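You operate a simulated robot arm through the tools that you are given. There is no shell and no other tool. Be economical: measure what you need, move in short steps, check, and stop when the job is done.

You are at the controls of a simulated robot arm. One attempt, no reset.

## Task
Fit the white spool on the winder; wind till the pointer reads 15.
Fine: take the brake off to wind and put it back on after.

Only the result counts: the job must be done as asked and must still hold three seconds after the hand-in. Knocking over, shifting, dropping, spilling or breaking anything else fails it.

## Robot
A 7-joint arm with a two-finger parallel gripper, fixed in place. Base frame: the origin is at the foot of the arm, x ahead of it, y to its left, z up. Readings come in mm, rad, newtons and seconds.
With the tool pointing down near the work surface it reaches from about 340 to 780 mm from the base axis. Its first joint turns from -2.897 to 2.897 rad. Payload 3.91 kg.
The TCP is the grasp point between the finger pads, 30 mm short of the fingertips. In the tool frame z runs along the fingers and y along their closing line. The gripper opens to 110 mm. The fingers are 20 mm wide and 10 mm thick; the gripper's body (48 by 112 mm) begins 55 mm behind the TCP.
Orientation is that of the tool frame in the base frame, as a unit quaternion [w, x, y, z]. With the fingers straight down and closing along the base's y, the tool's x points along the base's -x, its y along +y and its z along -z.

## Interface
- The arm moves only by the tool jog_arm. Its argument "plan" is a list of rows, each an object of numbers (a shift or turn left out is 0, a gripper value left out holds the last): "fingers": the finger opening in mm, from 0 to 110; "x", "y", "z": the shift along the base's x, y, z in mm; "rx", "ry", "rz": the turn, a rotation vector about the base's x, y, z in rad. In form: [{"fingers": .., "x": .., "y": .., "z": .., "rx": .., "ry": .., "rz": ..}, ...]. A call has 1 to 8 rows; each row is the pose to reach, as a shift and turn from the pose commanded when the call began. Each row takes 0.2 s and may step no farther than 50 mm and 0.15 rad from the row before; otherwise, or with a gripper value out of range, the whole call is refused. A pose out of reach is approached as far as the arm can. The call stops where the force on the tool passes 40 N (or 10 N more than at its start, if that is more) or the arm is blocked; 0.2 s more then pass. The fingers move at their own pace (about 153 mm/s each) and stop on an object; they squeeze with about 26 N. The grip force told is the motor's: it shows also when the fingers shut on nothing. Time passes only in rows, and 0.2 s behind the last, so rows that repeat a pose let the fingers close. The reply holds the time, the measured pose of the TCP, the force on the tool along the base axes, the opening and the grip force, in the units named above and with some noise, with the torque about the TCP (base axes, N m) and any sound that the robot's microphone picked up.
- Cameras (640 x 400 px; columns grow to the right, rows downward): "scene" is fixed at [49.8, -500.4, 1457.9]; the picture's right is [0.32, -0.95, 0.00], its down [-0.71, -0.24, -0.67] and it looks along [0.63, 0.21, -0.75] (base axes); focal length 216 px, centre (320, 200). "wrist" rides on the gripper at [77, 7, -114] in the tool frame; the picture's right is [-0.09, 1.00, 0.00], its down [-0.80, -0.07, -0.59] and it looks along [-0.59, -0.05, 0.80] (tool axes); focal length 270 px, centre (320, 200). There is no depth. A picture from a camera that has moved, and an enlarged one, comes with that camera's place and axes in the base frame and with its lens.
- grab_frame(camera): a new picture of that camera. The clock stands still meanwhile.
- move_column(by): slides the trunk up (or, below 0, down) by that many mm; the arm rides with it, the base frame stays. It gives what a move gives, with no picture.
- inspect(camera, box): a new picture of the part [left, top, right, bottom] of that camera's present view, enlarged. The clock stands still meanwhile.
- finish_job(): hands the job in; it is judged then, once.

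Go step by step. Nothing tells you positions but the pictures and the camera data: compare them with the known pose of the tool, close in by small moves and look again before you grip or let go. The budget is 120 turns and 76 pictures, counting those below and the enlarged ones. Unless the task says otherwise, let go and move clear before handing in, and close with one line.

The tools are called after "Request:" as a command line: name --argument value ..., lists and objects as JSON in quotes. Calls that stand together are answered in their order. jog_arm: Moves the arm, as the interface text tells. Its arguments: {"type":"object","properties":{"plan":{"type":"array"}},"required":["plan"]} The other tools are called the same way: move_column (by) slides the trunk up or down; grab_frame (camera) takes a picture; inspect (camera, box) takes an enlarged picture of a part of a camera's view; finish_job () hands the job in.

At the start:

```text
time_s: 0.0
eef_pos: [369.0, -74.8, 1242.0]
orientation: [0.0, 0.0, 1.0, 0.0]
contact_force: [0.8, 0.0, -0.1]
ft_torque: [-0.01, -0.01, -0.01]
grip_width: 110.2
grip_force: 0.0
trunk travel left (down, up): [-575.0, 35.0]
```

scene: 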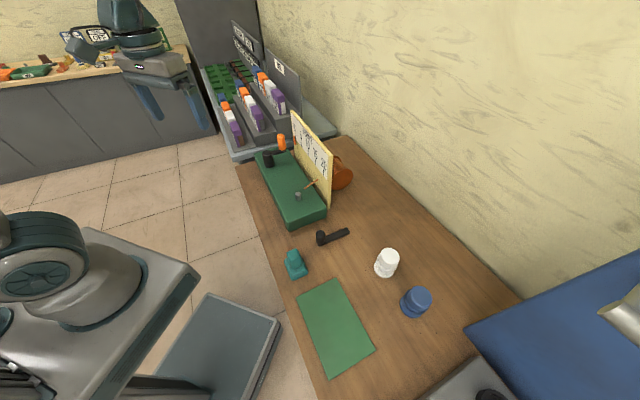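
wrist: 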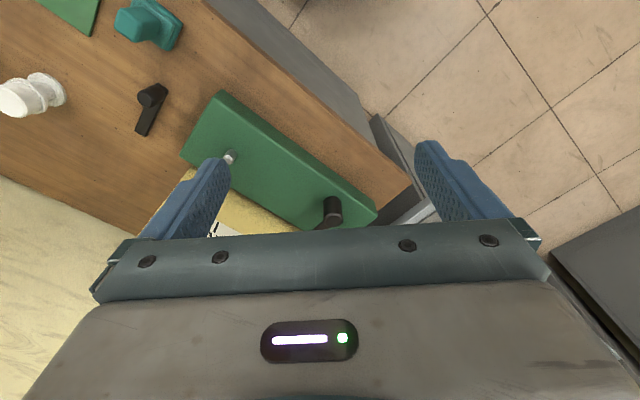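

I see a green winder box with a dial plate, a white spool, a blue spool, a black crank-like piece and a teal object on the table. I'll enlarge the winder and the loose parts first.

Request:
inspect --camera "scene" --box '[240, 100, 370, 240]'

Request:
inspect --camera "scene" --box '[270, 210, 450, 330]'

Request:
inspect --camera "wrist" --box '[0, 0, 420, 240]'

```text
2.86 times, centred on (305, 170) of scene
camera zoom: at [49.8, -500.4, 1457.9], right [0.32, -0.95, 0.0], down [-0.71, -0.24, -0.67], along [0.63, 0.21, -0.75], focal length 618 px, centre (363, 286)
```

zoom: 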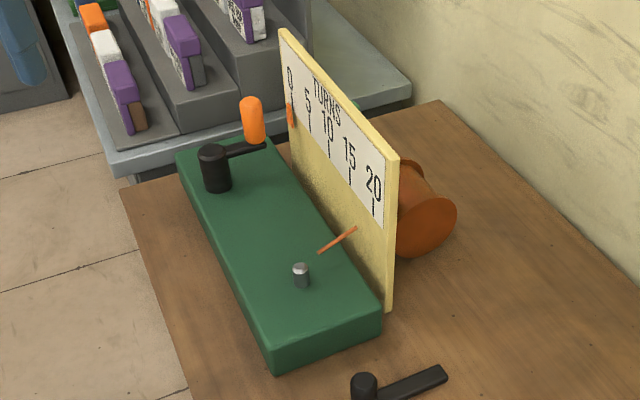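

```text
3.33 times, centred on (360, 270) of scene
camera zoom: at [49.8, -500.4, 1457.9], right [0.32, -0.95, 0.0], down [-0.71, -0.24, -0.67], along [0.63, 0.21, -0.75], focal length 721 px, centre (187, -33)
```

zoom: 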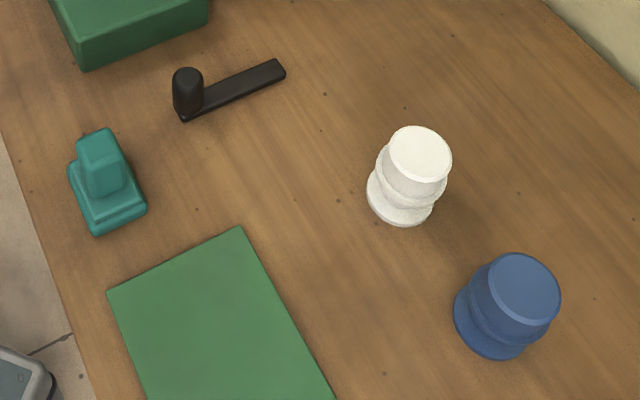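

```text
1.52 times, centred on (210, 120) of wrist
camera zoom: at [292.2, -68.8, 1356.5], right [0.09, 1.0, 0.0], down [0.8, -0.07, 0.59], along [0.59, -0.05, -0.8], focal length 412 px, centre (488, 322)
```

zoom: 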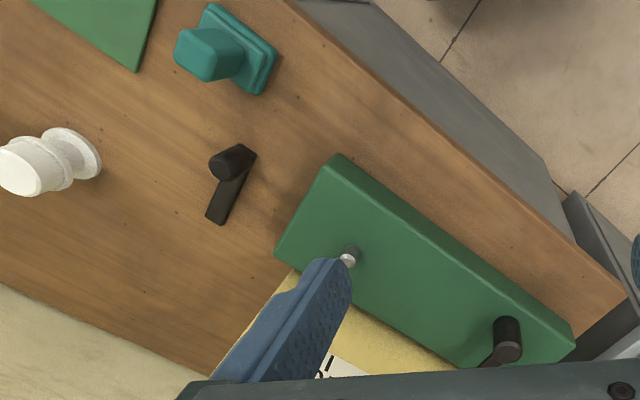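

The spindle top seems to be near (516,-263,904), the crank hub near (668,-72,920) and the white spool top near (381,-595,902). I'll lower the trunk for closer views of the winder.

Request:
move_column --by -150

Request:
grab_frame --camera "wrist"

```text
time_s: 1.8
eef_pos: [368.8, -76.7, 1092.1]
orientation: [0.0, 0.0, 1.0, 0.0]
contact_force: [0.4, -1.1, 0.4]
ft_torque: [-0.03, 0.0, 0.02]
grip_width: 109.8
grip_force: 0.1
trunk travel left (down, up): [-425.0, 185.0]
```

```text
70 pictures are left
camera wrist: at [292.2, -68.8, 1206.5], right [0.09, 1.0, 0.0], down [0.8, -0.07, 0.59], along [0.59, -0.05, -0.8], focal length 270 px, centre (320, 200)
```

wrist: 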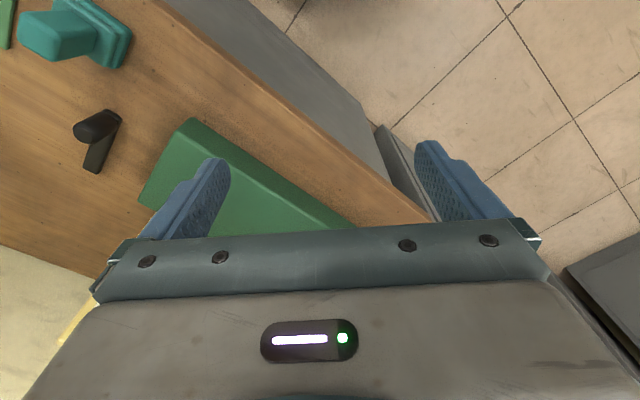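

The gripper hides the winder, so I'll move the wrist camera over the spindle end.

Request:
jog_arm --plan '[{"x": 30, "y": -35}, {"x": 60, "y": -70}, {"x": 90, "y": -105}, {"x": 120, "y": -140}, {"x": 140, "y": -170}]'

Request:
grab_frame --camera "wrist"

```text
time_s: 3.0
eef_pos: [508.6, -246.2, 1091.3]
orientation: [0.0, 0.001, 1.0, 0.0]
contact_force: [0.4, -0.3, 0.3]
ft_torque: [0.0, -0.01, -0.04]
grip_width: 109.8
grip_force: 0.0
trunk travel left (down, up): [-425.0, 185.0]
```

```text
69 pictures are left
camera wrist: at [432.3, -239.3, 1205.3], right [0.09, 1.0, 0.0], down [0.8, -0.07, 0.59], along [0.59, -0.05, -0.8], focal length 270 px, centre (320, 200)
```

wrist: 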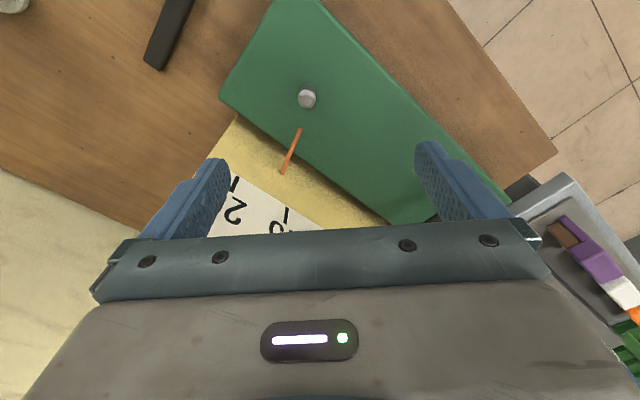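

Request:
inspect --camera "wrist" --box '[210, 60, 410, 240]'

Request:
inspect --camera "scene" --box '[255, 105, 345, 160]'

Request:
inspect --camera "scene" --box '[280, 170, 370, 225]'

```text
2.22 times, centred on (310, 150) of wrist
camera zoom: at [432.3, -239.3, 1205.3], right [0.09, 1.0, 0.0], down [0.8, -0.07, 0.59], along [0.59, -0.05, -0.8], focal length 601 px, centre (342, 311)
```

zoom: 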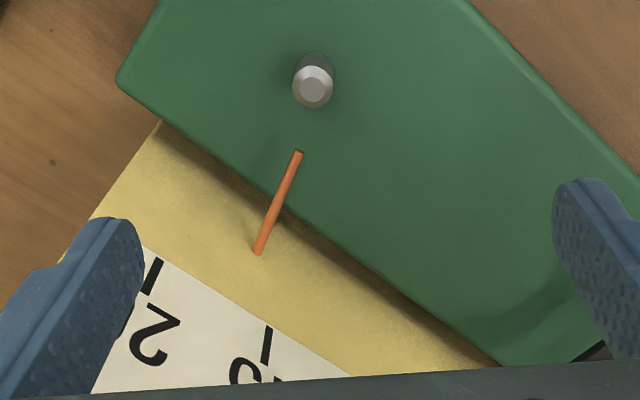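

```text
7.11 times, centred on (300, 132) of scene
camera zoom: at [49.8, -500.4, 1457.9], right [0.32, -0.95, 0.0], down [-0.71, -0.24, -0.67], along [0.63, 0.21, -0.75], focal length 1538 px, centre (462, 680)
```

zoom: 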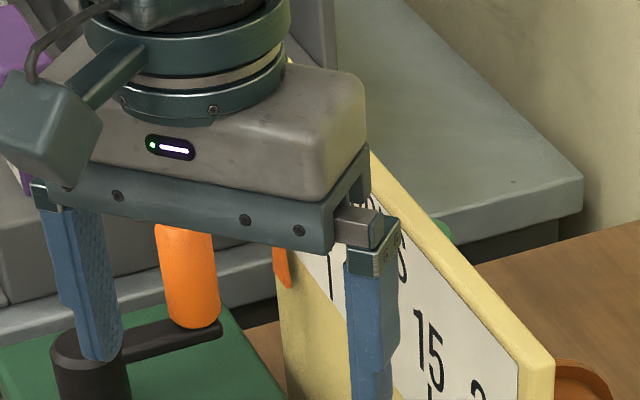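

```text
7.11 times, centred on (325, 198) of scene
camera zoom: at [49.8, -500.4, 1457.9], right [0.32, -0.95, 0.0], down [-0.71, -0.24, -0.67], along [0.63, 0.21, -0.75], focal length 1538 px, centre (284, 218)
```

zoom: 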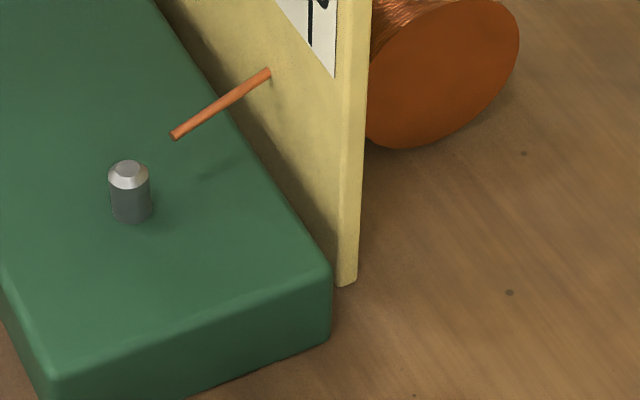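

The copper wire end hangs by the spindle and the crank is at the far end. The brake isn't obvious yet, so I'll look closely at the black lever and the teal block.

Request:
jog_arm --plan '[{"x": -30, "y": -38}, {"x": -60, "y": -76}, {"x": -90, "y": -114}, {"x": -120, "y": -150}]'

Request:
grab_frame --camera "wrist"

Request:
inspect --camera "scene" --box '[250, 110, 350, 210]'

```text
time_s: 4.0
eef_pos: [385.6, -398.9, 1092.0]
orientation: [0.001, 0.001, 1.0, 0.0]
contact_force: [0.9, -0.4, 0.5]
ft_torque: [-0.04, 0.01, -0.01]
grip_width: 110.1
grip_force: 0.2
trunk travel left (down, up): [-425.0, 185.0]
```

```text
65 pictures are left
camera wrist: at [308.9, -391.6, 1206.6], right [0.09, 1.0, 0.0], down [0.8, -0.07, 0.59], along [0.59, -0.05, -0.8], focal length 270 px, centre (320, 200)
```

wrist: 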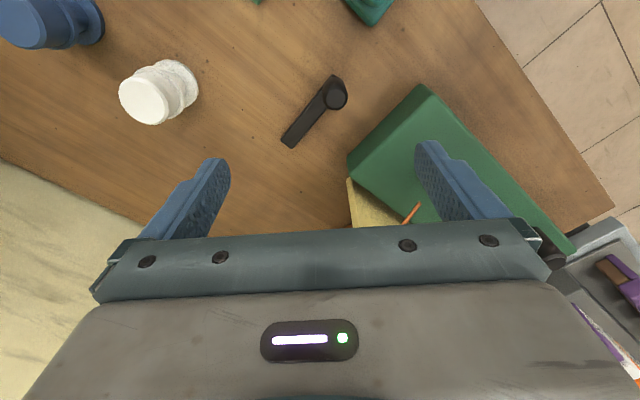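

```text
4.00 times, centred on (300, 160) of scene
camera zoom: at [49.8, -500.4, 1457.9], right [0.32, -0.95, 0.0], down [-0.71, -0.24, -0.67], along [0.63, 0.21, -0.75], focal length 865 px, centre (400, 360)
```

zoom: 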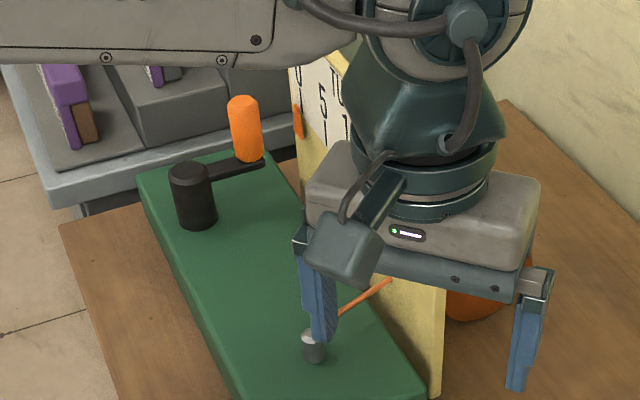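

Request:
inspect --camera "wrist" --box '[260, 0, 420, 160]'

Request:
inspect --camera "wrist" --box '[0, 0, 220, 140]'

```text
2.50 times, centred on (340, 80) of wrist
camera zoom: at [308.9, -391.6, 1206.6], right [0.09, 1.0, 0.0], down [0.8, -0.07, 0.59], along [0.59, -0.05, -0.8], focal length 676 px, centre (270, 500)
```

zoom: 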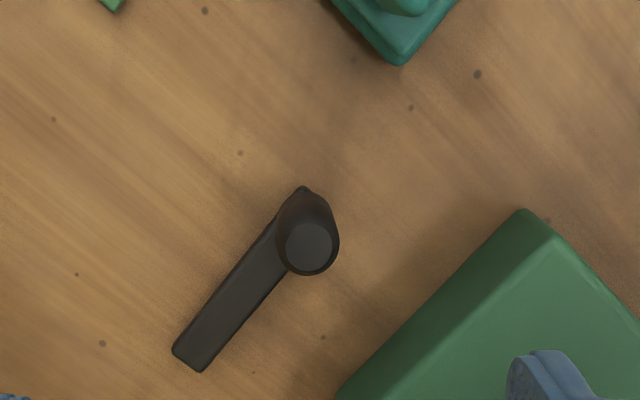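

```text
2.86 times, centred on (110, 70) of wrist
camera zoom: at [308.9, -391.6, 1206.6], right [0.09, 1.0, 0.0], down [0.8, -0.07, 0.59], along [0.59, -0.05, -0.8], focal length 772 px, centre (920, 571)
```

zoom: 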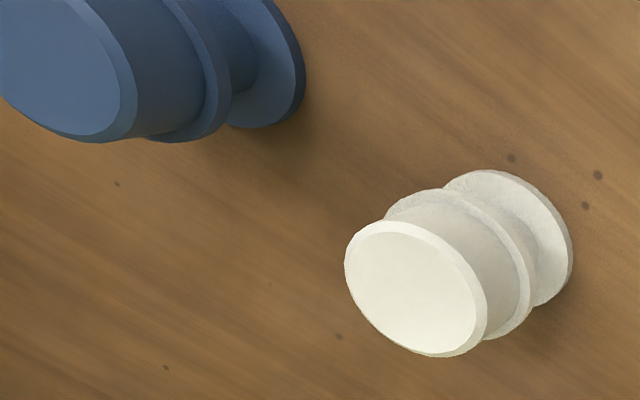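

The black lever has a knob at one end and lies near the winder's spindle end. Before deciding what the brake is, I'll look at the crank end from above.

Request:
jog_arm --plan '[{"x": 35, "y": 35}, {"x": 70, "y": 70}, {"x": 105, "y": 105}, {"x": 140, "y": 140}, {"x": 175, "y": 175}, {"x": 200, "y": 210}, {"x": 220, "y": 245}, {"x": 230, "y": 275}]'

Request:
grab_frame --camera "wrist"

```text
time_s: 5.8
eef_pos: [618.0, -122.7, 1094.0]
orientation: [0.0, 0.0, 1.0, -0.001]
contact_force: [0.5, -0.1, 0.2]
ft_torque: [0.01, 0.01, 0.03]
grip_width: 109.9
grip_force: 0.1
trunk travel left (down, up): [-425.0, 185.0]
```

```text
61 pictures are left
camera wrist: at [541.8, -114.4, 1206.8], right [0.09, 1.0, 0.0], down [0.8, -0.07, 0.59], along [0.59, -0.05, -0.8], focal length 270 px, centre (320, 200)
```

wrist: 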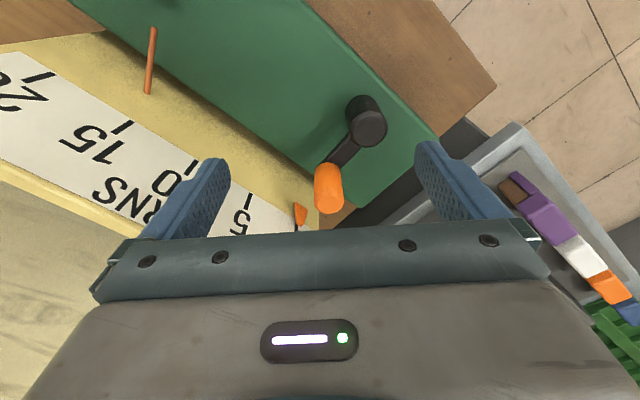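

The crank is hub, arm and orange handle, and the pointer is at about 0. Next I'll look behind the plate at the copper reel in case the brake is there.

Request:
jog_arm --plan '[{"y": -45}, {"y": -90}, {"y": -135}, {"y": -180}, {"x": 10, "y": -210}]'

Request:
grab_frame --camera "wrist"

```text
time_s: 6.5
eef_pos: [618.2, -223.1, 1093.8]
orientation: [-0.004, -0.008, 1.0, 0.012]
contact_force: [-15.4, 30.0, 5.3]
ft_torque: [0.42, 0.29, -0.57]
grip_width: 94.8
grip_force: 0.1
trunk travel left (down, up): [-425.0, 185.0]
stopped in row 3: the force on the tool passed its limit at 50 N (the readings are from after the stop); the commanded pose is now the measured one
```

```text
60 pictures are left
camera wrist: at [542.9, -220.2, 1208.7], right [0.07, 1.0, 0.02], down [0.81, -0.07, 0.59], along [0.59, -0.02, -0.81], focal length 270 px, centre (320, 200)
```

wrist: 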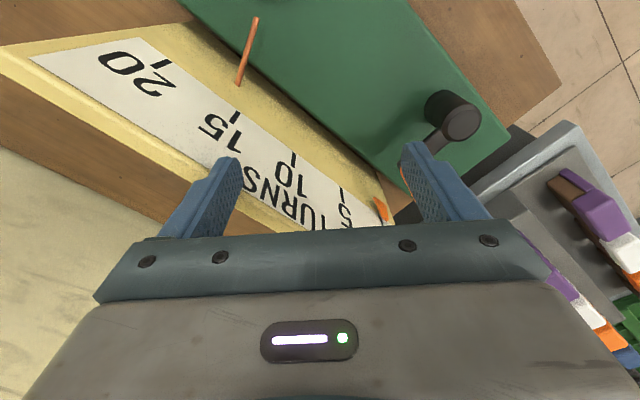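

The left finger touched the tall plate, which is higher than I'd assumed. I'll back off the way I came, go up, and check that nothing moved.

Request:
jog_arm --plan '[{"y": 20}, {"y": 45}, {"y": 45, "z": 40}, {"x": -20, "y": 45, "z": 80}]'

Request:
inspect --camera "scene" --box '[240, 100, 370, 240]'

```text
time_s: 7.5
eef_pos: [601.0, -187.3, 1173.4]
orientation: [-0.004, -0.004, 1.0, 0.008]
contact_force: [-0.2, 0.5, 0.8]
ft_torque: [0.0, 0.01, 0.02]
grip_width: 110.0
grip_force: 0.1
trunk travel left (down, up): [-425.0, 185.0]
```

```text
2.86 times, centred on (305, 170) of scene
camera zoom: at [49.8, -500.4, 1457.9], right [0.32, -0.95, 0.0], down [-0.71, -0.24, -0.67], along [0.63, 0.21, -0.75], focal length 618 px, centre (363, 286)
```

zoom: 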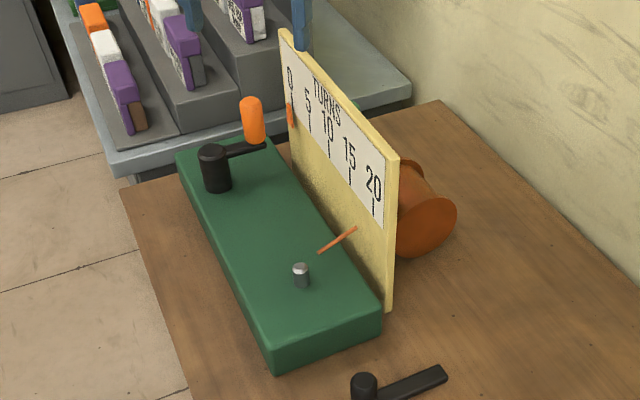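

Nothing shifted: the view matches the first one. The plate top is at about z 1070, so I'll stay above that while looking behind it.

Request:
jog_arm --plan '[{"y": -45, "z": 10}, {"y": -90, "z": 20}, {"x": 15, "y": -130, "z": 20}, {"x": 25, "y": -160, "z": 20}]'

Request:
grab_frame --camera "wrist"

```text
time_s: 8.5
eef_pos: [589.9, -334.2, 1158.3]
orientation: [-0.007, -0.003, 1.0, 0.011]
contact_force: [1.0, -0.8, -0.2]
ft_torque: [0.12, 0.05, 0.0]
grip_width: 110.0
grip_force: 0.0
out of reach, approached as far as the arm can: row 2, 3, 4
trunk travel left (down, up): [-425.0, 185.0]
```

```text
58 pictures are left
camera wrist: at [514.6, -330.7, 1273.7], right [0.08, 1.0, 0.02], down [0.81, -0.08, 0.58], along [0.58, -0.03, -0.81], focal length 270 px, centre (320, 200)
```

wrist: 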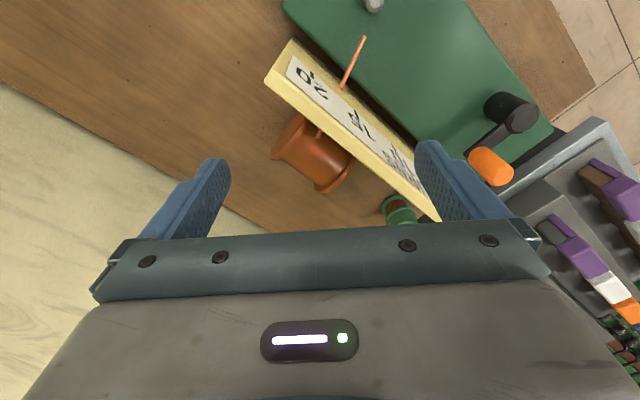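

There's a green round thing behind the plate next to the copper reel. I'll enlarge it.

Request:
inspect --camera "wrist" --box '[250, 90, 450, 240]'

```text
2.67 times, centred on (350, 165) of wrist
camera zoom: at [514.6, -330.7, 1273.7], right [0.08, 1.0, 0.02], down [0.81, -0.08, 0.58], along [0.58, -0.03, -0.81], focal length 721 px, centre (240, 293)
```

zoom: 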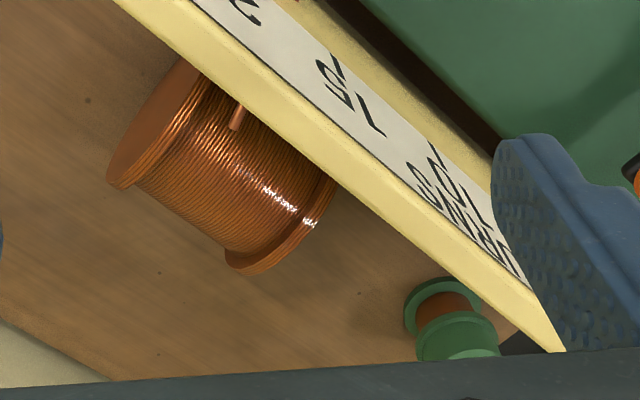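

That's only a green, already wound spool. The brake must be the black lever or the teal block, so I'll take a close, low look at both.

Request:
jog_arm --plan '[{"x": -48}, {"x": -95}, {"x": -140, "y": -5}, {"x": -180, "y": -20}, {"x": -210, "y": -25, "z": -30}, {"x": -220, "y": -25, "z": -75}, {"x": -220, "y": -25, "z": -120}]'

Request:
grab_frame --camera "wrist"

```text
time_s: 10.1
eef_pos: [367.0, -348.5, 1044.3]
orientation: [-0.004, -0.003, 1.0, 0.009]
contact_force: [-0.3, -0.1, 0.0]
ft_torque: [0.05, -0.01, 0.01]
grip_width: 109.9
grip_force: 0.0
trunk travel left (down, up): [-425.0, 185.0]
```

```text
56 pictures are left
camera wrist: at [290.9, -344.2, 1159.5], right [0.08, 1.0, 0.02], down [0.81, -0.07, 0.59], along [0.59, -0.03, -0.81], focal length 270 px, centre (320, 200)
```

wrist: 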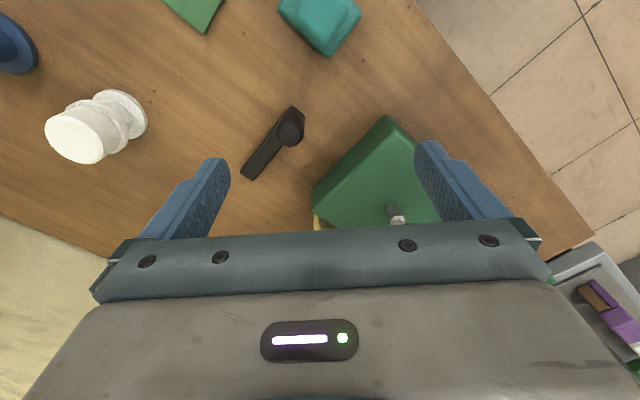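

Request:
inspect --camera "wrist" --box '[220, 0, 420, 200]'

Request:
inspect --camera "scene" --box '[280, 220, 355, 285]'

```text
2.00 times, centred on (320, 100) of wrist
camera zoom: at [290.9, -344.2, 1159.5], right [0.08, 1.0, 0.02], down [0.81, -0.07, 0.59], along [0.59, -0.03, -0.81], focal length 541 px, centre (320, 400)
```

zoom: 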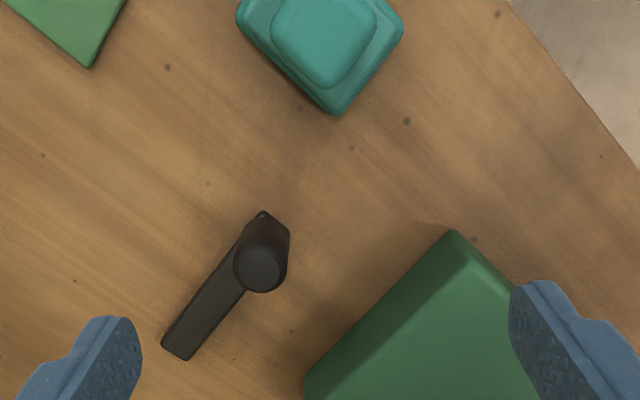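

```text
6.15 times, centred on (318, 252) of scene
camera zoom: at [49.8, -500.4, 1457.9], right [0.32, -0.95, 0.0], down [-0.71, -0.24, -0.67], along [0.63, 0.21, -0.75], focal length 1331 px, centre (335, -123)
```

zoom: 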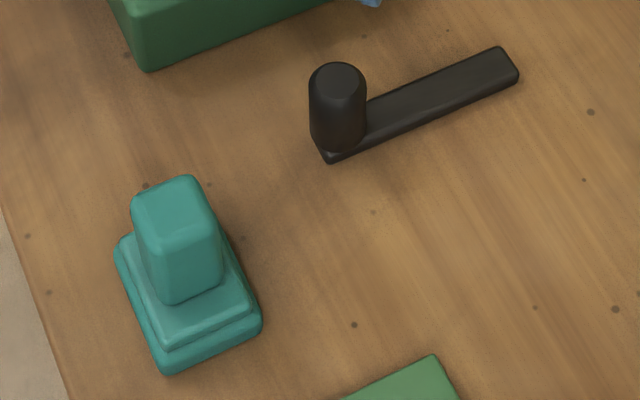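

The lever and the teal block are both free-standing as far as I can see. I'll yaw the wrist to face the winder squarely, which I need anyway, and tilt it for an oblique look at both.

Request:
jog_arm --plan '[{"rz": -0.13, "y": 10}, {"rz": -0.26, "y": 20}, {"rz": -0.4, "y": 30}, {"rz": -0.54, "y": 40}, {"rz": -0.67, "y": 40}]'

Request:
jog_arm --plan '[{"rx": -0.08, "ry": -0.1, "z": -15}, {"rx": -0.16, "ry": -0.2, "z": -30}, {"rx": -0.24, "ry": -0.3, "z": -45}, {"rx": -0.3, "ry": -0.38, "z": -60}]'

Request:
grab_frame --camera "wrist"

```text
time_s: 11.3
eef_pos: [367.8, -310.1, 1042.8]
orientation: [0.0, 0.327, 0.945, 0.01]
contact_force: [-1.0, 1.2, 1.2]
ft_torque: [-0.01, -0.01, -0.01]
grip_width: 109.8
grip_force: 0.1
trunk travel left (down, up): [-425.0, 185.0]
```

```text
time_s: 12.3
eef_pos: [366.5, -309.4, 983.9]
orientation: [0.226, 0.313, 0.92, -0.07]
contact_force: [0.5, 0.4, -0.4]
ft_torque: [-0.01, -0.01, -0.01]
grip_width: 110.1
grip_force: 0.1
trunk travel left (down, up): [-425.0, 185.0]
```

```text
53 pictures are left
camera wrist: at [275.3, -230.9, 1050.2], right [0.67, 0.74, 0.05], down [0.3, -0.33, 0.9], along [0.68, -0.58, -0.44], focal length 270 px, centre (320, 200)
```

wrist: 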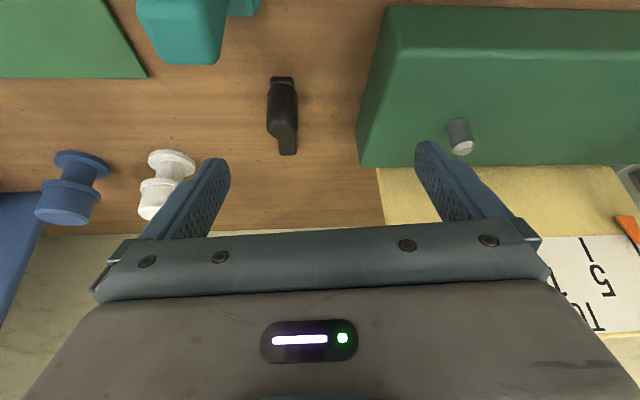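

Request:
inspect --camera "wrist" --box '[110, 0, 350, 170]'

Request:
inspect --camera "wrist" --box '[340, 0, 640, 240]'

```text
2.35 times, centred on (230, 85) of wrist
camera zoom: at [275.3, -230.9, 1050.2], right [0.67, 0.74, 0.05], down [0.3, -0.33, 0.9], along [0.68, -0.58, -0.44], focal length 636 px, centre (532, 471)
```

zoom: 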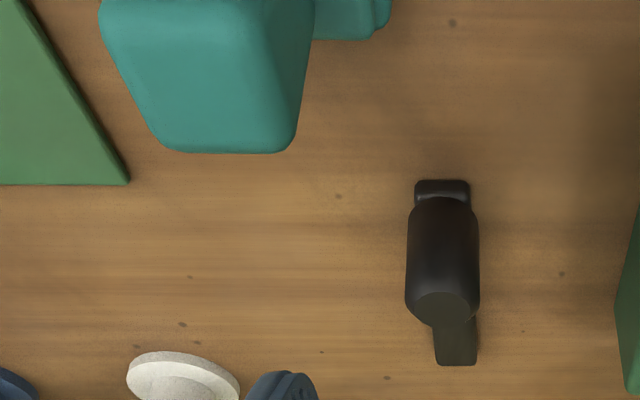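

```text
1.67 times, centred on (490, 120) of wrist
camera zoom: at [275.3, -230.9, 1050.2], right [0.67, 0.74, 0.05], down [0.3, -0.33, 0.9], along [0.68, -0.58, -0.44], focal length 450 px, centre (37, 333)
```

zoom: 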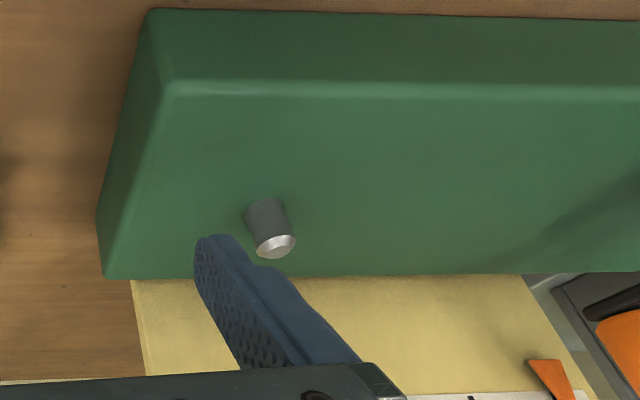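

The table is at about z 800. My working guess is that the black lever is the brake, and I'll test it against the crank later. I'll pick up the white spool first: level the tool and move above it.

Request:
jog_arm --plan '[{"rx": 0.08, "ry": 0.1, "z": 20, "y": -30}, {"rx": 0.16, "ry": 0.2, "z": 40, "y": -65}, {"rx": 0.24, "ry": 0.3, "z": 56, "y": -100}, {"rx": 0.3, "ry": 0.38, "z": 56, "y": -145}, {"rx": 0.3, "ry": 0.38, "z": 56, "y": -190}, {"rx": 0.3, "ry": 0.38, "z": 56, "y": -225, "x": -10}, {"rx": 0.3, "ry": 0.38, "z": 56, "y": -256, "x": -20}]'

Request:
grab_frame --camera "wrist"

```text
time_s: 13.9
eef_pos: [345.4, -565.3, 1040.6]
orientation: [-0.002, 0.324, 0.946, 0.011]
contact_force: [0.1, 0.1, 0.0]
ft_torque: [0.0, -0.01, -0.02]
grip_width: 109.9
grip_force: 0.0
trunk travel left (down, up): [-425.0, 185.0]
```

```text
50 pictures are left
camera wrist: at [289.7, -514.4, 1154.8], right [0.68, 0.73, 0.02], down [0.59, -0.56, 0.59], along [0.44, -0.39, -0.81], focal length 270 px, centre (320, 200)
```

wrist: 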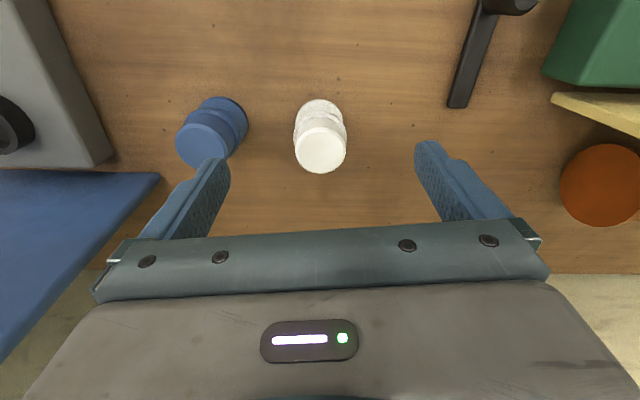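

Request:
inspect --camera "wrist" --box '[260, 80, 380, 190]'

Request:
inspect --camera "scene" --box '[360, 235, 420, 285]'

```text
3.64 times, centred on (320, 135) of wrist
camera zoom: at [289.7, -514.4, 1154.8], right [0.68, 0.73, 0.02], down [0.59, -0.56, 0.59], along [0.44, -0.39, -0.81], focal length 983 px, centre (320, 436)
```

zoom: 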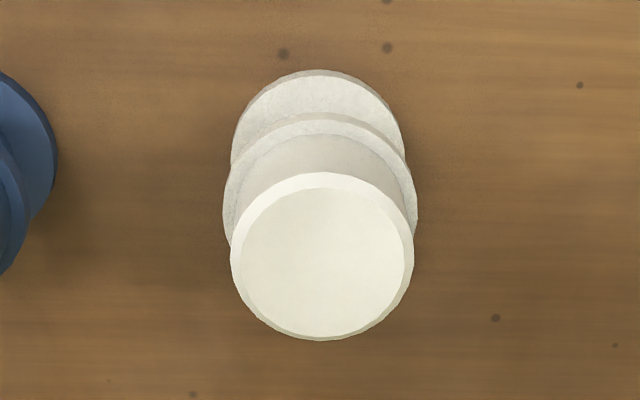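

```text
8.00 times, centred on (390, 260) of scene
camera zoom: at [49.8, -500.4, 1457.9], right [0.32, -0.95, 0.0], down [-0.71, -0.24, -0.67], along [0.63, 0.21, -0.75], focal length 1731 px, centre (-240, -280)
```

zoom: 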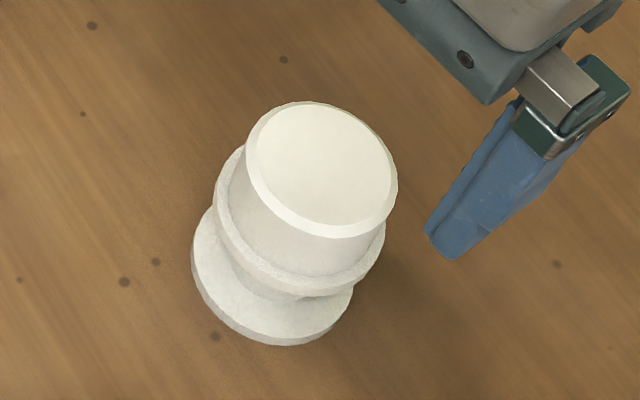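

The spool is about 64 mm across the flanges with a 55 mm cap, axis near (386,-597), top at about 890 and upper flange at about 850. I'll move over it and descend to just above the cap.

Request:
jog_arm --plan '[{"x": 20, "y": -16}, {"x": 40, "y": -32}, {"x": 40, "y": -32, "z": -45}, {"x": 40, "y": -32, "z": -90}, {"x": 40, "y": -32, "z": -108}]'

Request:
grab_frame --camera "wrist"

Request:
inspect --camera "scene" --box '[340, 215, 440, 295]'

```text
time_s: 15.1
eef_pos: [386.8, -596.3, 931.5]
orientation: [-0.002, 0.325, 0.946, 0.01]
contact_force: [-0.6, 0.1, -0.1]
ft_torque: [-0.04, -0.01, 0.03]
grip_width: 110.1
grip_force: 0.1
trunk travel left (down, up): [-425.0, 185.0]
```

```text
47 pictures are left
camera wrist: at [331.2, -546.1, 1046.2], right [0.68, 0.73, 0.02], down [0.59, -0.56, 0.59], along [0.44, -0.39, -0.81], focal length 270 px, centre (320, 200)
```

wrist: 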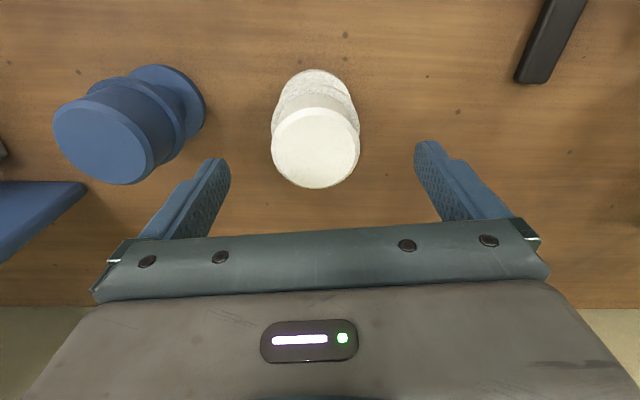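

```text
5.00 times, centred on (390, 255) of scene
camera zoom: at [49.8, -500.4, 1457.9], right [0.32, -0.95, 0.0], down [-0.71, -0.24, -0.67], along [0.63, 0.21, -0.75], focal length 1082 px, centre (-30, -75)
```

zoom: 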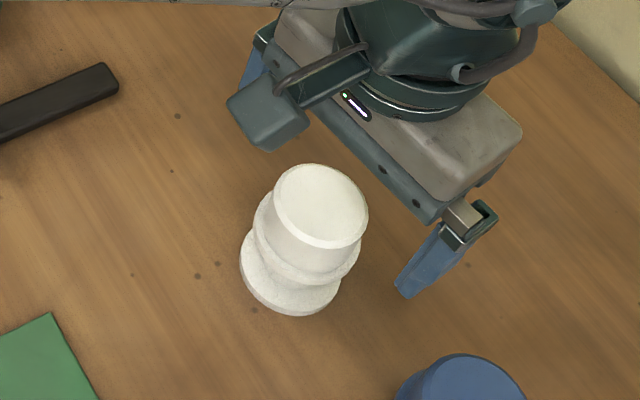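

The alignment checks out to within a few mm. I'll descend until the fingertips are just above the upper flange and close.

Request:
jog_arm --plan '[{"x": -2, "y": 1, "z": -20}, {"x": -2, "y": 1, "z": -44}, {"x": -2, "y": 1, "z": -44, "fingers": 80}, {"x": -2, "y": 1, "z": -44, "fingers": 45}, {"x": -2, "y": 1, "z": -44, "fingers": 45}]'

Request:
grab_frame --camera "wrist"

```text
time_s: 16.3
eef_pos: [385.6, -596.9, 887.4]
orientation: [-0.002, 0.325, 0.946, 0.01]
contact_force: [-1.3, -0.5, 0.5]
ft_torque: [-0.05, -0.02, -0.02]
grip_width: 58.4
grip_force: 26.3
trunk travel left (down, up): [-425.0, 185.0]
```

```text
45 pictures are left
camera wrist: at [328.7, -545.8, 1002.8], right [0.68, 0.73, 0.02], down [0.59, -0.56, 0.59], along [0.44, -0.39, -0.81], focal length 270 px, centre (320, 200)
```

wrist: 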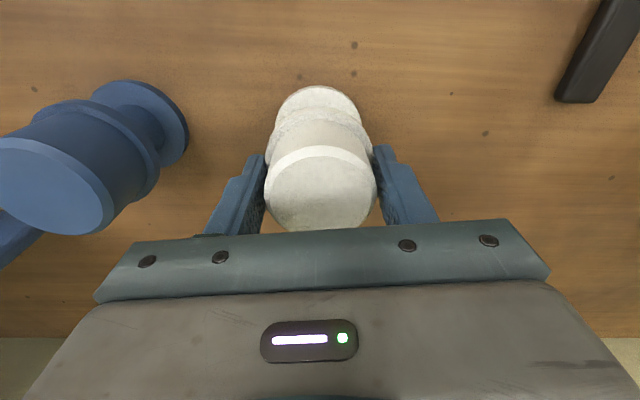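

The spool is gripped at 58 mm. I'll lift it straight up and carry it toward the spindle axis, keeping clear of the plate.

Request:
jog_arm --plan '[{"z": 20}, {"z": 60}, {"z": 105}, {"z": 145}, {"z": 145}]'

Request:
jog_arm --plan '[{"y": 48}, {"y": 95}, {"y": 140}, {"y": 180}, {"y": 180}]'

Request:
inspect --camera "scene" --box '[260, 130, 420, 290]'

```text
time_s: 17.5
eef_pos: [383.3, -595.0, 1032.7]
orientation: [-0.001, 0.325, 0.946, 0.01]
contact_force: [0.2, 0.4, -0.6]
ft_torque: [0.05, 0.0, -0.02]
grip_width: 44.9
grip_force: 0.2
trunk travel left (down, up): [-425.0, 185.0]
```

```text
time_s: 18.7
eef_pos: [383.8, -414.2, 1030.8]
orientation: [-0.001, 0.325, 0.946, 0.01]
contact_force: [-0.4, -0.6, 0.2]
ft_torque: [-0.01, 0.01, 0.02]
grip_width: 44.8
grip_force: 0.0
trunk travel left (down, up): [-425.0, 185.0]
```

```text
2.50 times, centred on (340, 210) of scene
camera zoom: at [49.8, -500.4, 1457.9], right [0.32, -0.95, 0.0], down [-0.71, -0.24, -0.67], along [0.63, 0.21, -0.75], focal length 541 px, centre (270, 175)
```

zoom: 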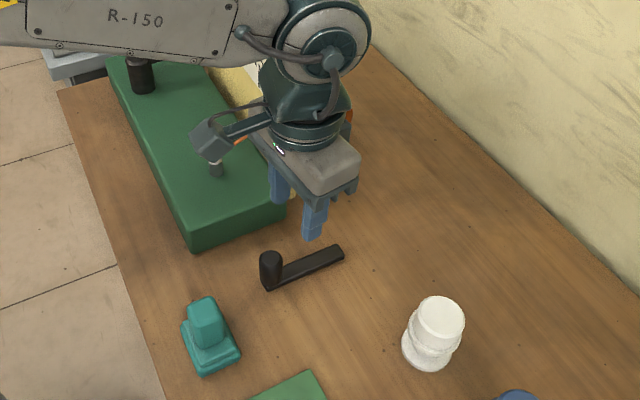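

The spool slipped out of the grip at lift-off and is still standing. The gripper closed to 45 mm on nothing. I'll go back over it, re-measure, and grip lower at the wider upper flange.

Request:
jog_arm --plan '[{"y": -45, "fingers": 110}, {"y": -90}, {"y": -135}, {"x": -20, "y": -165}]'

Request:
inspect --camera "wrist" --box '[230, 60, 410, 190]'

Request:
inspect --camera "scene" --box '[360, 235, 420, 285]'

```text
time_s: 19.7
eef_pos: [364.5, -582.3, 1031.9]
orientation: [-0.001, 0.325, 0.946, 0.011]
contact_force: [0.6, -0.3, 0.6]
ft_torque: [0.02, -0.02, 0.02]
grip_width: 109.9
grip_force: 0.0
trunk travel left (down, up): [-425.0, 185.0]
```

```text
3.08 times, centred on (320, 125) of wrist
camera zoom: at [307.4, -532.2, 1146.9], right [0.68, 0.73, 0.02], down [0.59, -0.56, 0.59], along [0.44, -0.39, -0.81], focal length 832 px, centre (320, 431)
```

zoom: 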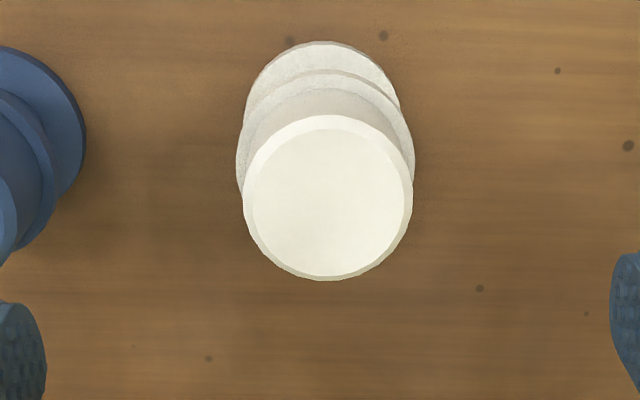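

```text
8.00 times, centred on (390, 260) of scene
camera zoom: at [49.8, -500.4, 1457.9], right [0.32, -0.95, 0.0], down [-0.71, -0.24, -0.67], along [0.63, 0.21, -0.75], focal length 1731 px, centre (-240, -280)
```

zoom: 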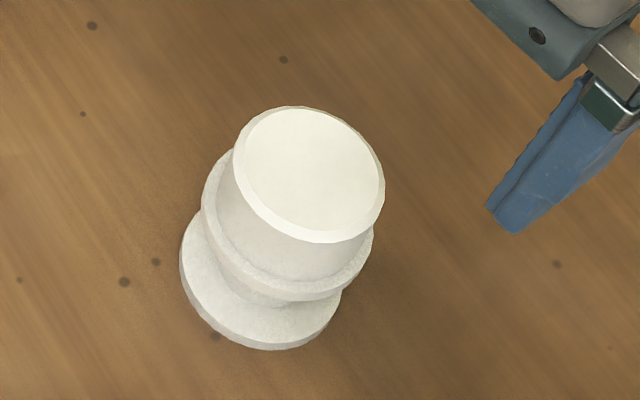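

The spool moved only a few mm and its axis is near (385.5,-595.5). The cap top is lower than I thought, at about 877. I'll go down deeper so the pads straddle the flange, and lift gently.

Request:
jog_arm --plan '[{"x": 21, "y": -13}, {"x": 21, "y": -13, "z": -45}, {"x": 21, "y": -13, "z": -90}, {"x": 21, "y": -13, "z": -130}, {"x": 21, "y": -13, "z": -160}, {"x": 21, "y": -13, "z": -178}]'

Request:
jog_arm --plan '[{"fingers": 80}, {"fingers": 45}, {"fingers": 45}, {"fingers": 45}, {"z": 5}, {"z": 10}, {"z": 15}]'

Request:
inspect --camera "scene" --box '[340, 215, 440, 295]'

```text
time_s: 21.1
eef_pos: [386.1, -594.9, 853.2]
orientation: [-0.002, 0.324, 0.946, 0.009]
contact_force: [-0.2, -0.4, 0.3]
ft_torque: [-0.03, 0.0, -0.01]
grip_width: 109.8
grip_force: 0.0
trunk travel left (down, up): [-425.0, 185.0]
```

```text
time_s: 22.7
eef_pos: [386.6, -594.7, 869.2]
orientation: [-0.002, 0.325, 0.946, 0.01]
contact_force: [0.2, -0.4, -1.2]
ft_torque: [0.01, 0.03, -0.01]
grip_width: 59.4
grip_force: 25.7
trunk travel left (down, up): [-425.0, 185.0]
```

```text
5.00 times, centred on (390, 255) of scene
camera zoom: at [49.8, -500.4, 1457.9], right [0.32, -0.95, 0.0], down [-0.71, -0.24, -0.67], along [0.63, 0.21, -0.75], focal length 1082 px, centre (-30, -75)
```

zoom: 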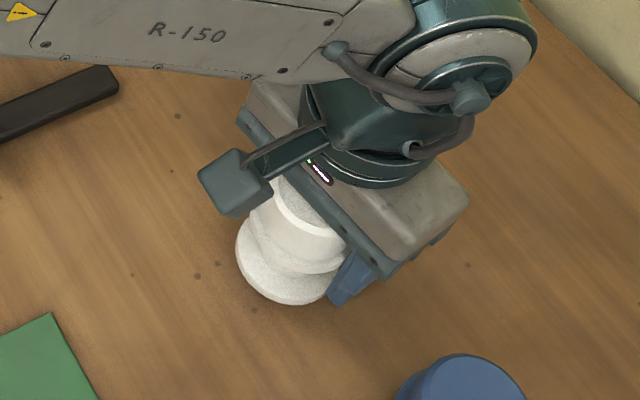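

Request:
jog_arm --plan '[{"z": 15}, {"z": 30}, {"z": 50}, {"z": 75}, {"z": 105}, {"z": 135}, {"z": 135}]'

Request:
grab_frame --camera "wrist"

```text
time_s: 24.3
eef_pos: [387.1, -594.5, 1004.9]
orientation: [-0.001, 0.325, 0.946, 0.01]
contact_force: [-0.6, -0.1, -1.1]
ft_torque: [0.02, 0.01, -0.03]
grip_width: 59.5
grip_force: 25.8
trunk travel left (down, up): [-425.0, 185.0]
```

```text
40 pictures are left
camera wrist: at [331.1, -543.1, 1119.5], right [0.68, 0.73, 0.02], down [0.59, -0.56, 0.59], along [0.44, -0.39, -0.81], focal length 270 px, centre (320, 200)
```

wrist: 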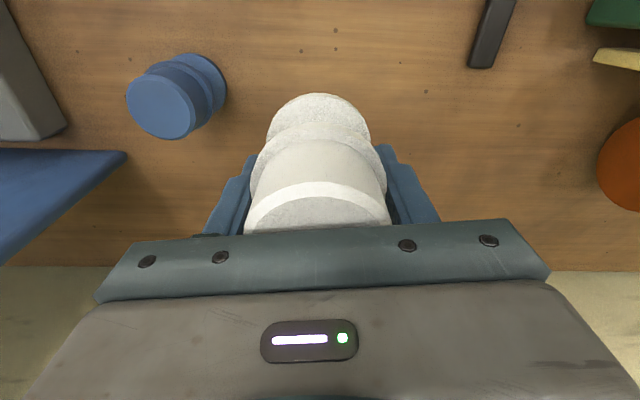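

Request:
inspect --camera "wrist" --box '[220, 80, 420, 240]'

Request:
inspect --camera "scene" --box '[350, 200, 430, 270]'

```text
2.50 times, centred on (320, 160) of wrist
camera zoom: at [331.1, -543.1, 1119.5], right [0.68, 0.73, 0.02], down [0.59, -0.56, 0.59], along [0.44, -0.39, -0.81], focal length 676 px, centre (320, 300)
```

zoom: 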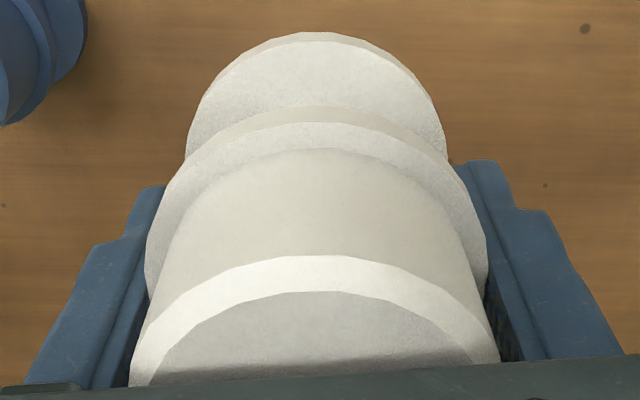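

```text
5.71 times, centred on (390, 235) of scene
camera zoom: at [49.8, -500.4, 1457.9], right [0.32, -0.95, 0.0], down [-0.71, -0.24, -0.67], along [0.63, 0.21, -0.75], focal length 1236 px, centre (-80, 0)
```

zoom: 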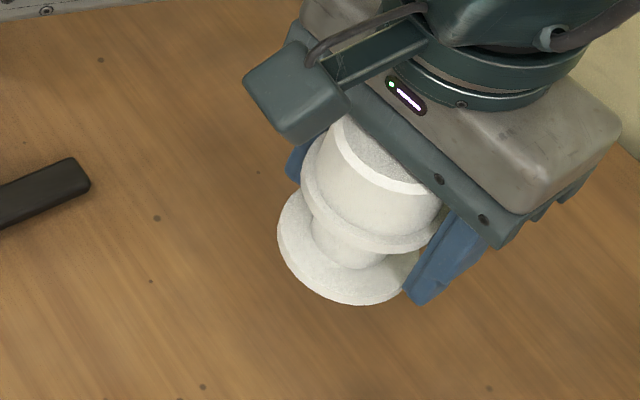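

The spool is firmly held and centred in the grip. Next I'll carry it to the line of the winder, then along it to above the spindle.

Request:
jog_arm --plan '[{"y": 45}, {"y": 90}, {"y": 135}, {"y": 175, "x": 3}, {"y": 210, "x": 31}, {"y": 246, "x": 59}, {"y": 282, "x": 87}]'

Request:
grab_frame --camera "wrist"

Request:
inspect --camera "scene" --box '[270, 150, 350, 220]'

```text
time_s: 25.9
eef_pos: [475.2, -312.7, 1005.9]
orientation: [-0.001, 0.324, 0.946, 0.011]
contact_force: [0.8, -0.3, -0.2]
ft_torque: [-0.02, 0.0, -0.03]
grip_width: 59.3
grip_force: 25.8
trunk travel left (down, up): [-425.0, 185.0]
```

```text
37 pictures are left
camera wrist: at [418.9, -262.4, 1120.5], right [0.68, 0.73, 0.02], down [0.59, -0.56, 0.59], along [0.44, -0.39, -0.81], focal length 270 px, centre (320, 200)
```

wrist: 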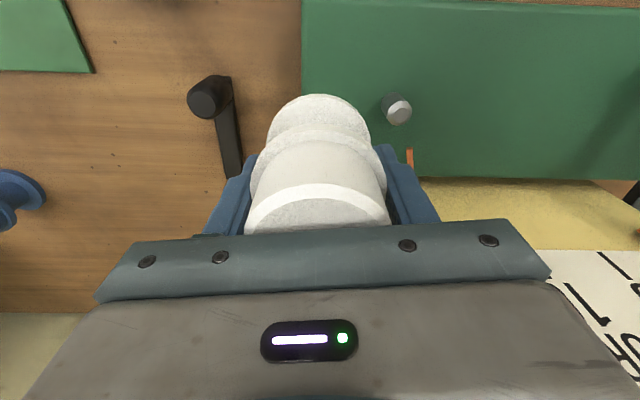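

```text
5.71 times, centred on (310, 185) of scene
camera zoom: at [49.8, -500.4, 1457.9], right [0.32, -0.95, 0.0], down [-0.71, -0.24, -0.67], along [0.63, 0.21, -0.75], focal length 1236 px, centre (377, 286)
```

zoom: 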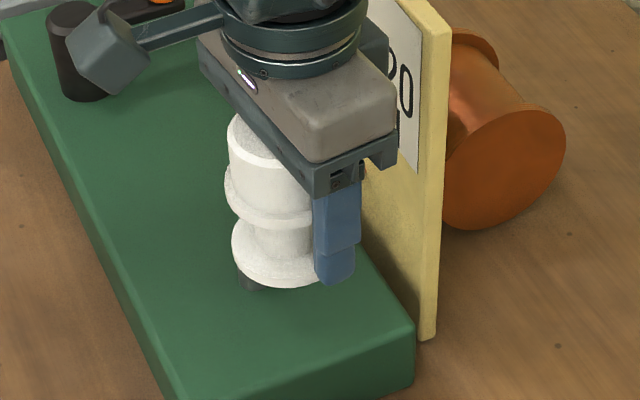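

By the tool-frame estimate the spindle is 66 mm along the tool's y and about -1 mm in tool x. I'll close to roughly 40 mm and measure again.

Request:
jog_arm --plan '[{"x": 15.6, "y": 18.2}, {"x": 15.6, "y": 18.2}]'

Request:
inspect --camera "wrist" --box '[240, 60, 440, 220]'

```text
time_s: 26.5
eef_pos: [491.2, -294.7, 1004.6]
orientation: [-0.001, 0.325, 0.946, 0.009]
contact_force: [0.9, -0.1, -0.1]
ft_torque: [0.0, -0.03, -0.01]
grip_width: 59.3
grip_force: 26.1
trunk travel left (down, up): [-425.0, 185.0]
```

```text
2.50 times, centred on (340, 140) of wrist
camera zoom: at [434.4, -244.4, 1119.9], right [0.68, 0.73, 0.02], down [0.59, -0.56, 0.59], along [0.44, -0.39, -0.81], focal length 676 px, centre (270, 350)
```

zoom: 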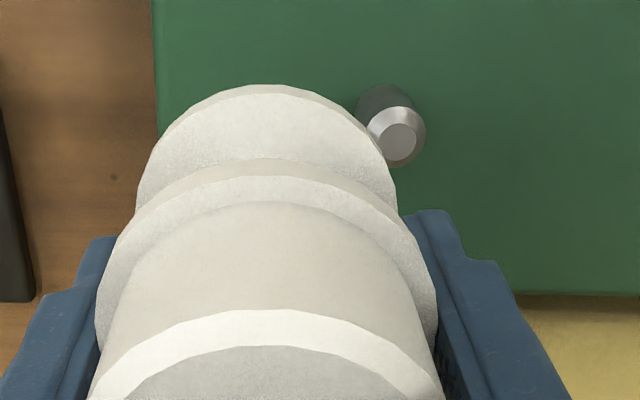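

Best estimate for the TCP over the spindle is about (520.5,-263.5). I'll move there and go down so the spool is just above the spindle, then check in the scene view.

Request:
jog_arm --plan '[{"x": 15, "y": 16}, {"x": 29.4, "y": 31.1}, {"x": 29.4, "y": 31.1, "z": -20}, {"x": 29.4, "y": 31.1, "z": -36}, {"x": 29.4, "y": 31.1, "z": -36}]'

Request:
inspect --camera "scene" --box '[275, 165, 345, 220]'

Request:
inspect --camera "wrist" --box '[240, 60, 440, 220]'

```text
time_s: 27.7
eef_pos: [518.1, -262.4, 969.7]
orientation: [-0.002, 0.324, 0.946, 0.009]
contact_force: [-0.2, 0.1, -0.1]
ft_torque: [-0.01, -0.01, -0.01]
grip_width: 59.5
grip_force: 25.6
trunk travel left (down, up): [-425.0, 185.0]
```

```text
7.27 times, centred on (310, 192) of scene
camera zoom: at [49.8, -500.4, 1457.9], right [0.32, -0.95, 0.0], down [-0.71, -0.24, -0.67], along [0.63, 0.21, -0.75], focal length 1573 px, centre (393, 254)
```

zoom: 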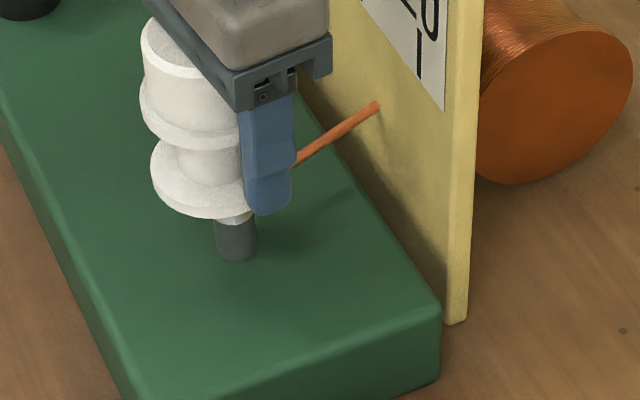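

```text
2.50 times, centred on (340, 140) of wrist
camera zoom: at [461.3, -212.3, 1083.5], right [0.68, 0.73, 0.02], down [0.59, -0.56, 0.59], along [0.44, -0.39, -0.81], focal length 676 px, centre (270, 350)
```

zoom: 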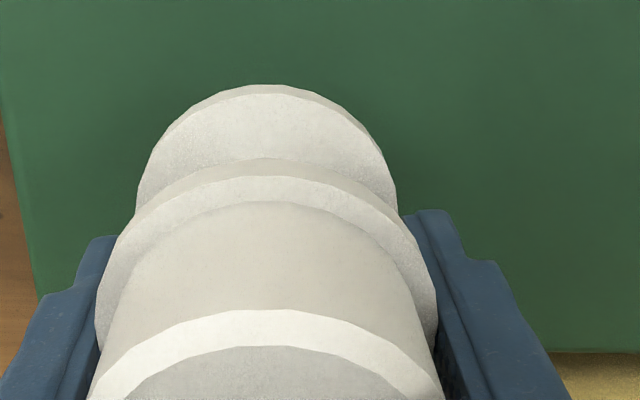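

Checking finger and spool together in the scene view, the spool sits about 9 mm off-centre in the grip, toward the camera side, with its bottom level with the fingertips. I'll shift by about (5.4,-6.1) to line it up, drop slightly, and look again.

Request:
jog_arm --plan '[{"x": 5.4, "y": -6.1}, {"x": 5.4, "y": -6.1, "z": -10}, {"x": 5.4, "y": -6.1, "z": -20}, {"x": 5.4, "y": -6.1, "z": -20}]'

Request:
inspect --camera "scene" --box '[275, 165, 345, 220]'

```text
time_s: 28.7
eef_pos: [523.8, -269.5, 947.7]
orientation: [-0.001, 0.325, 0.946, 0.01]
contact_force: [0.0, 0.5, -1.5]
ft_torque: [0.0, -0.01, 0.01]
grip_width: 59.1
grip_force: 25.4
trunk travel left (down, up): [-425.0, 185.0]
```

```text
7.27 times, centred on (310, 192) of scene
camera zoom: at [49.8, -500.4, 1457.9], right [0.32, -0.95, 0.0], down [-0.71, -0.24, -0.67], along [0.63, 0.21, -0.75], focal length 1573 px, centre (393, 254)
```

zoom: 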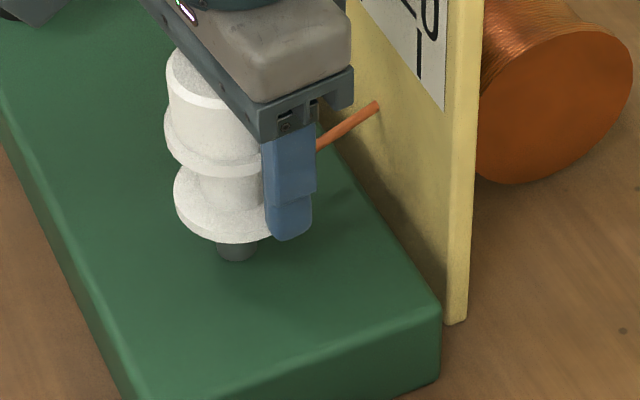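

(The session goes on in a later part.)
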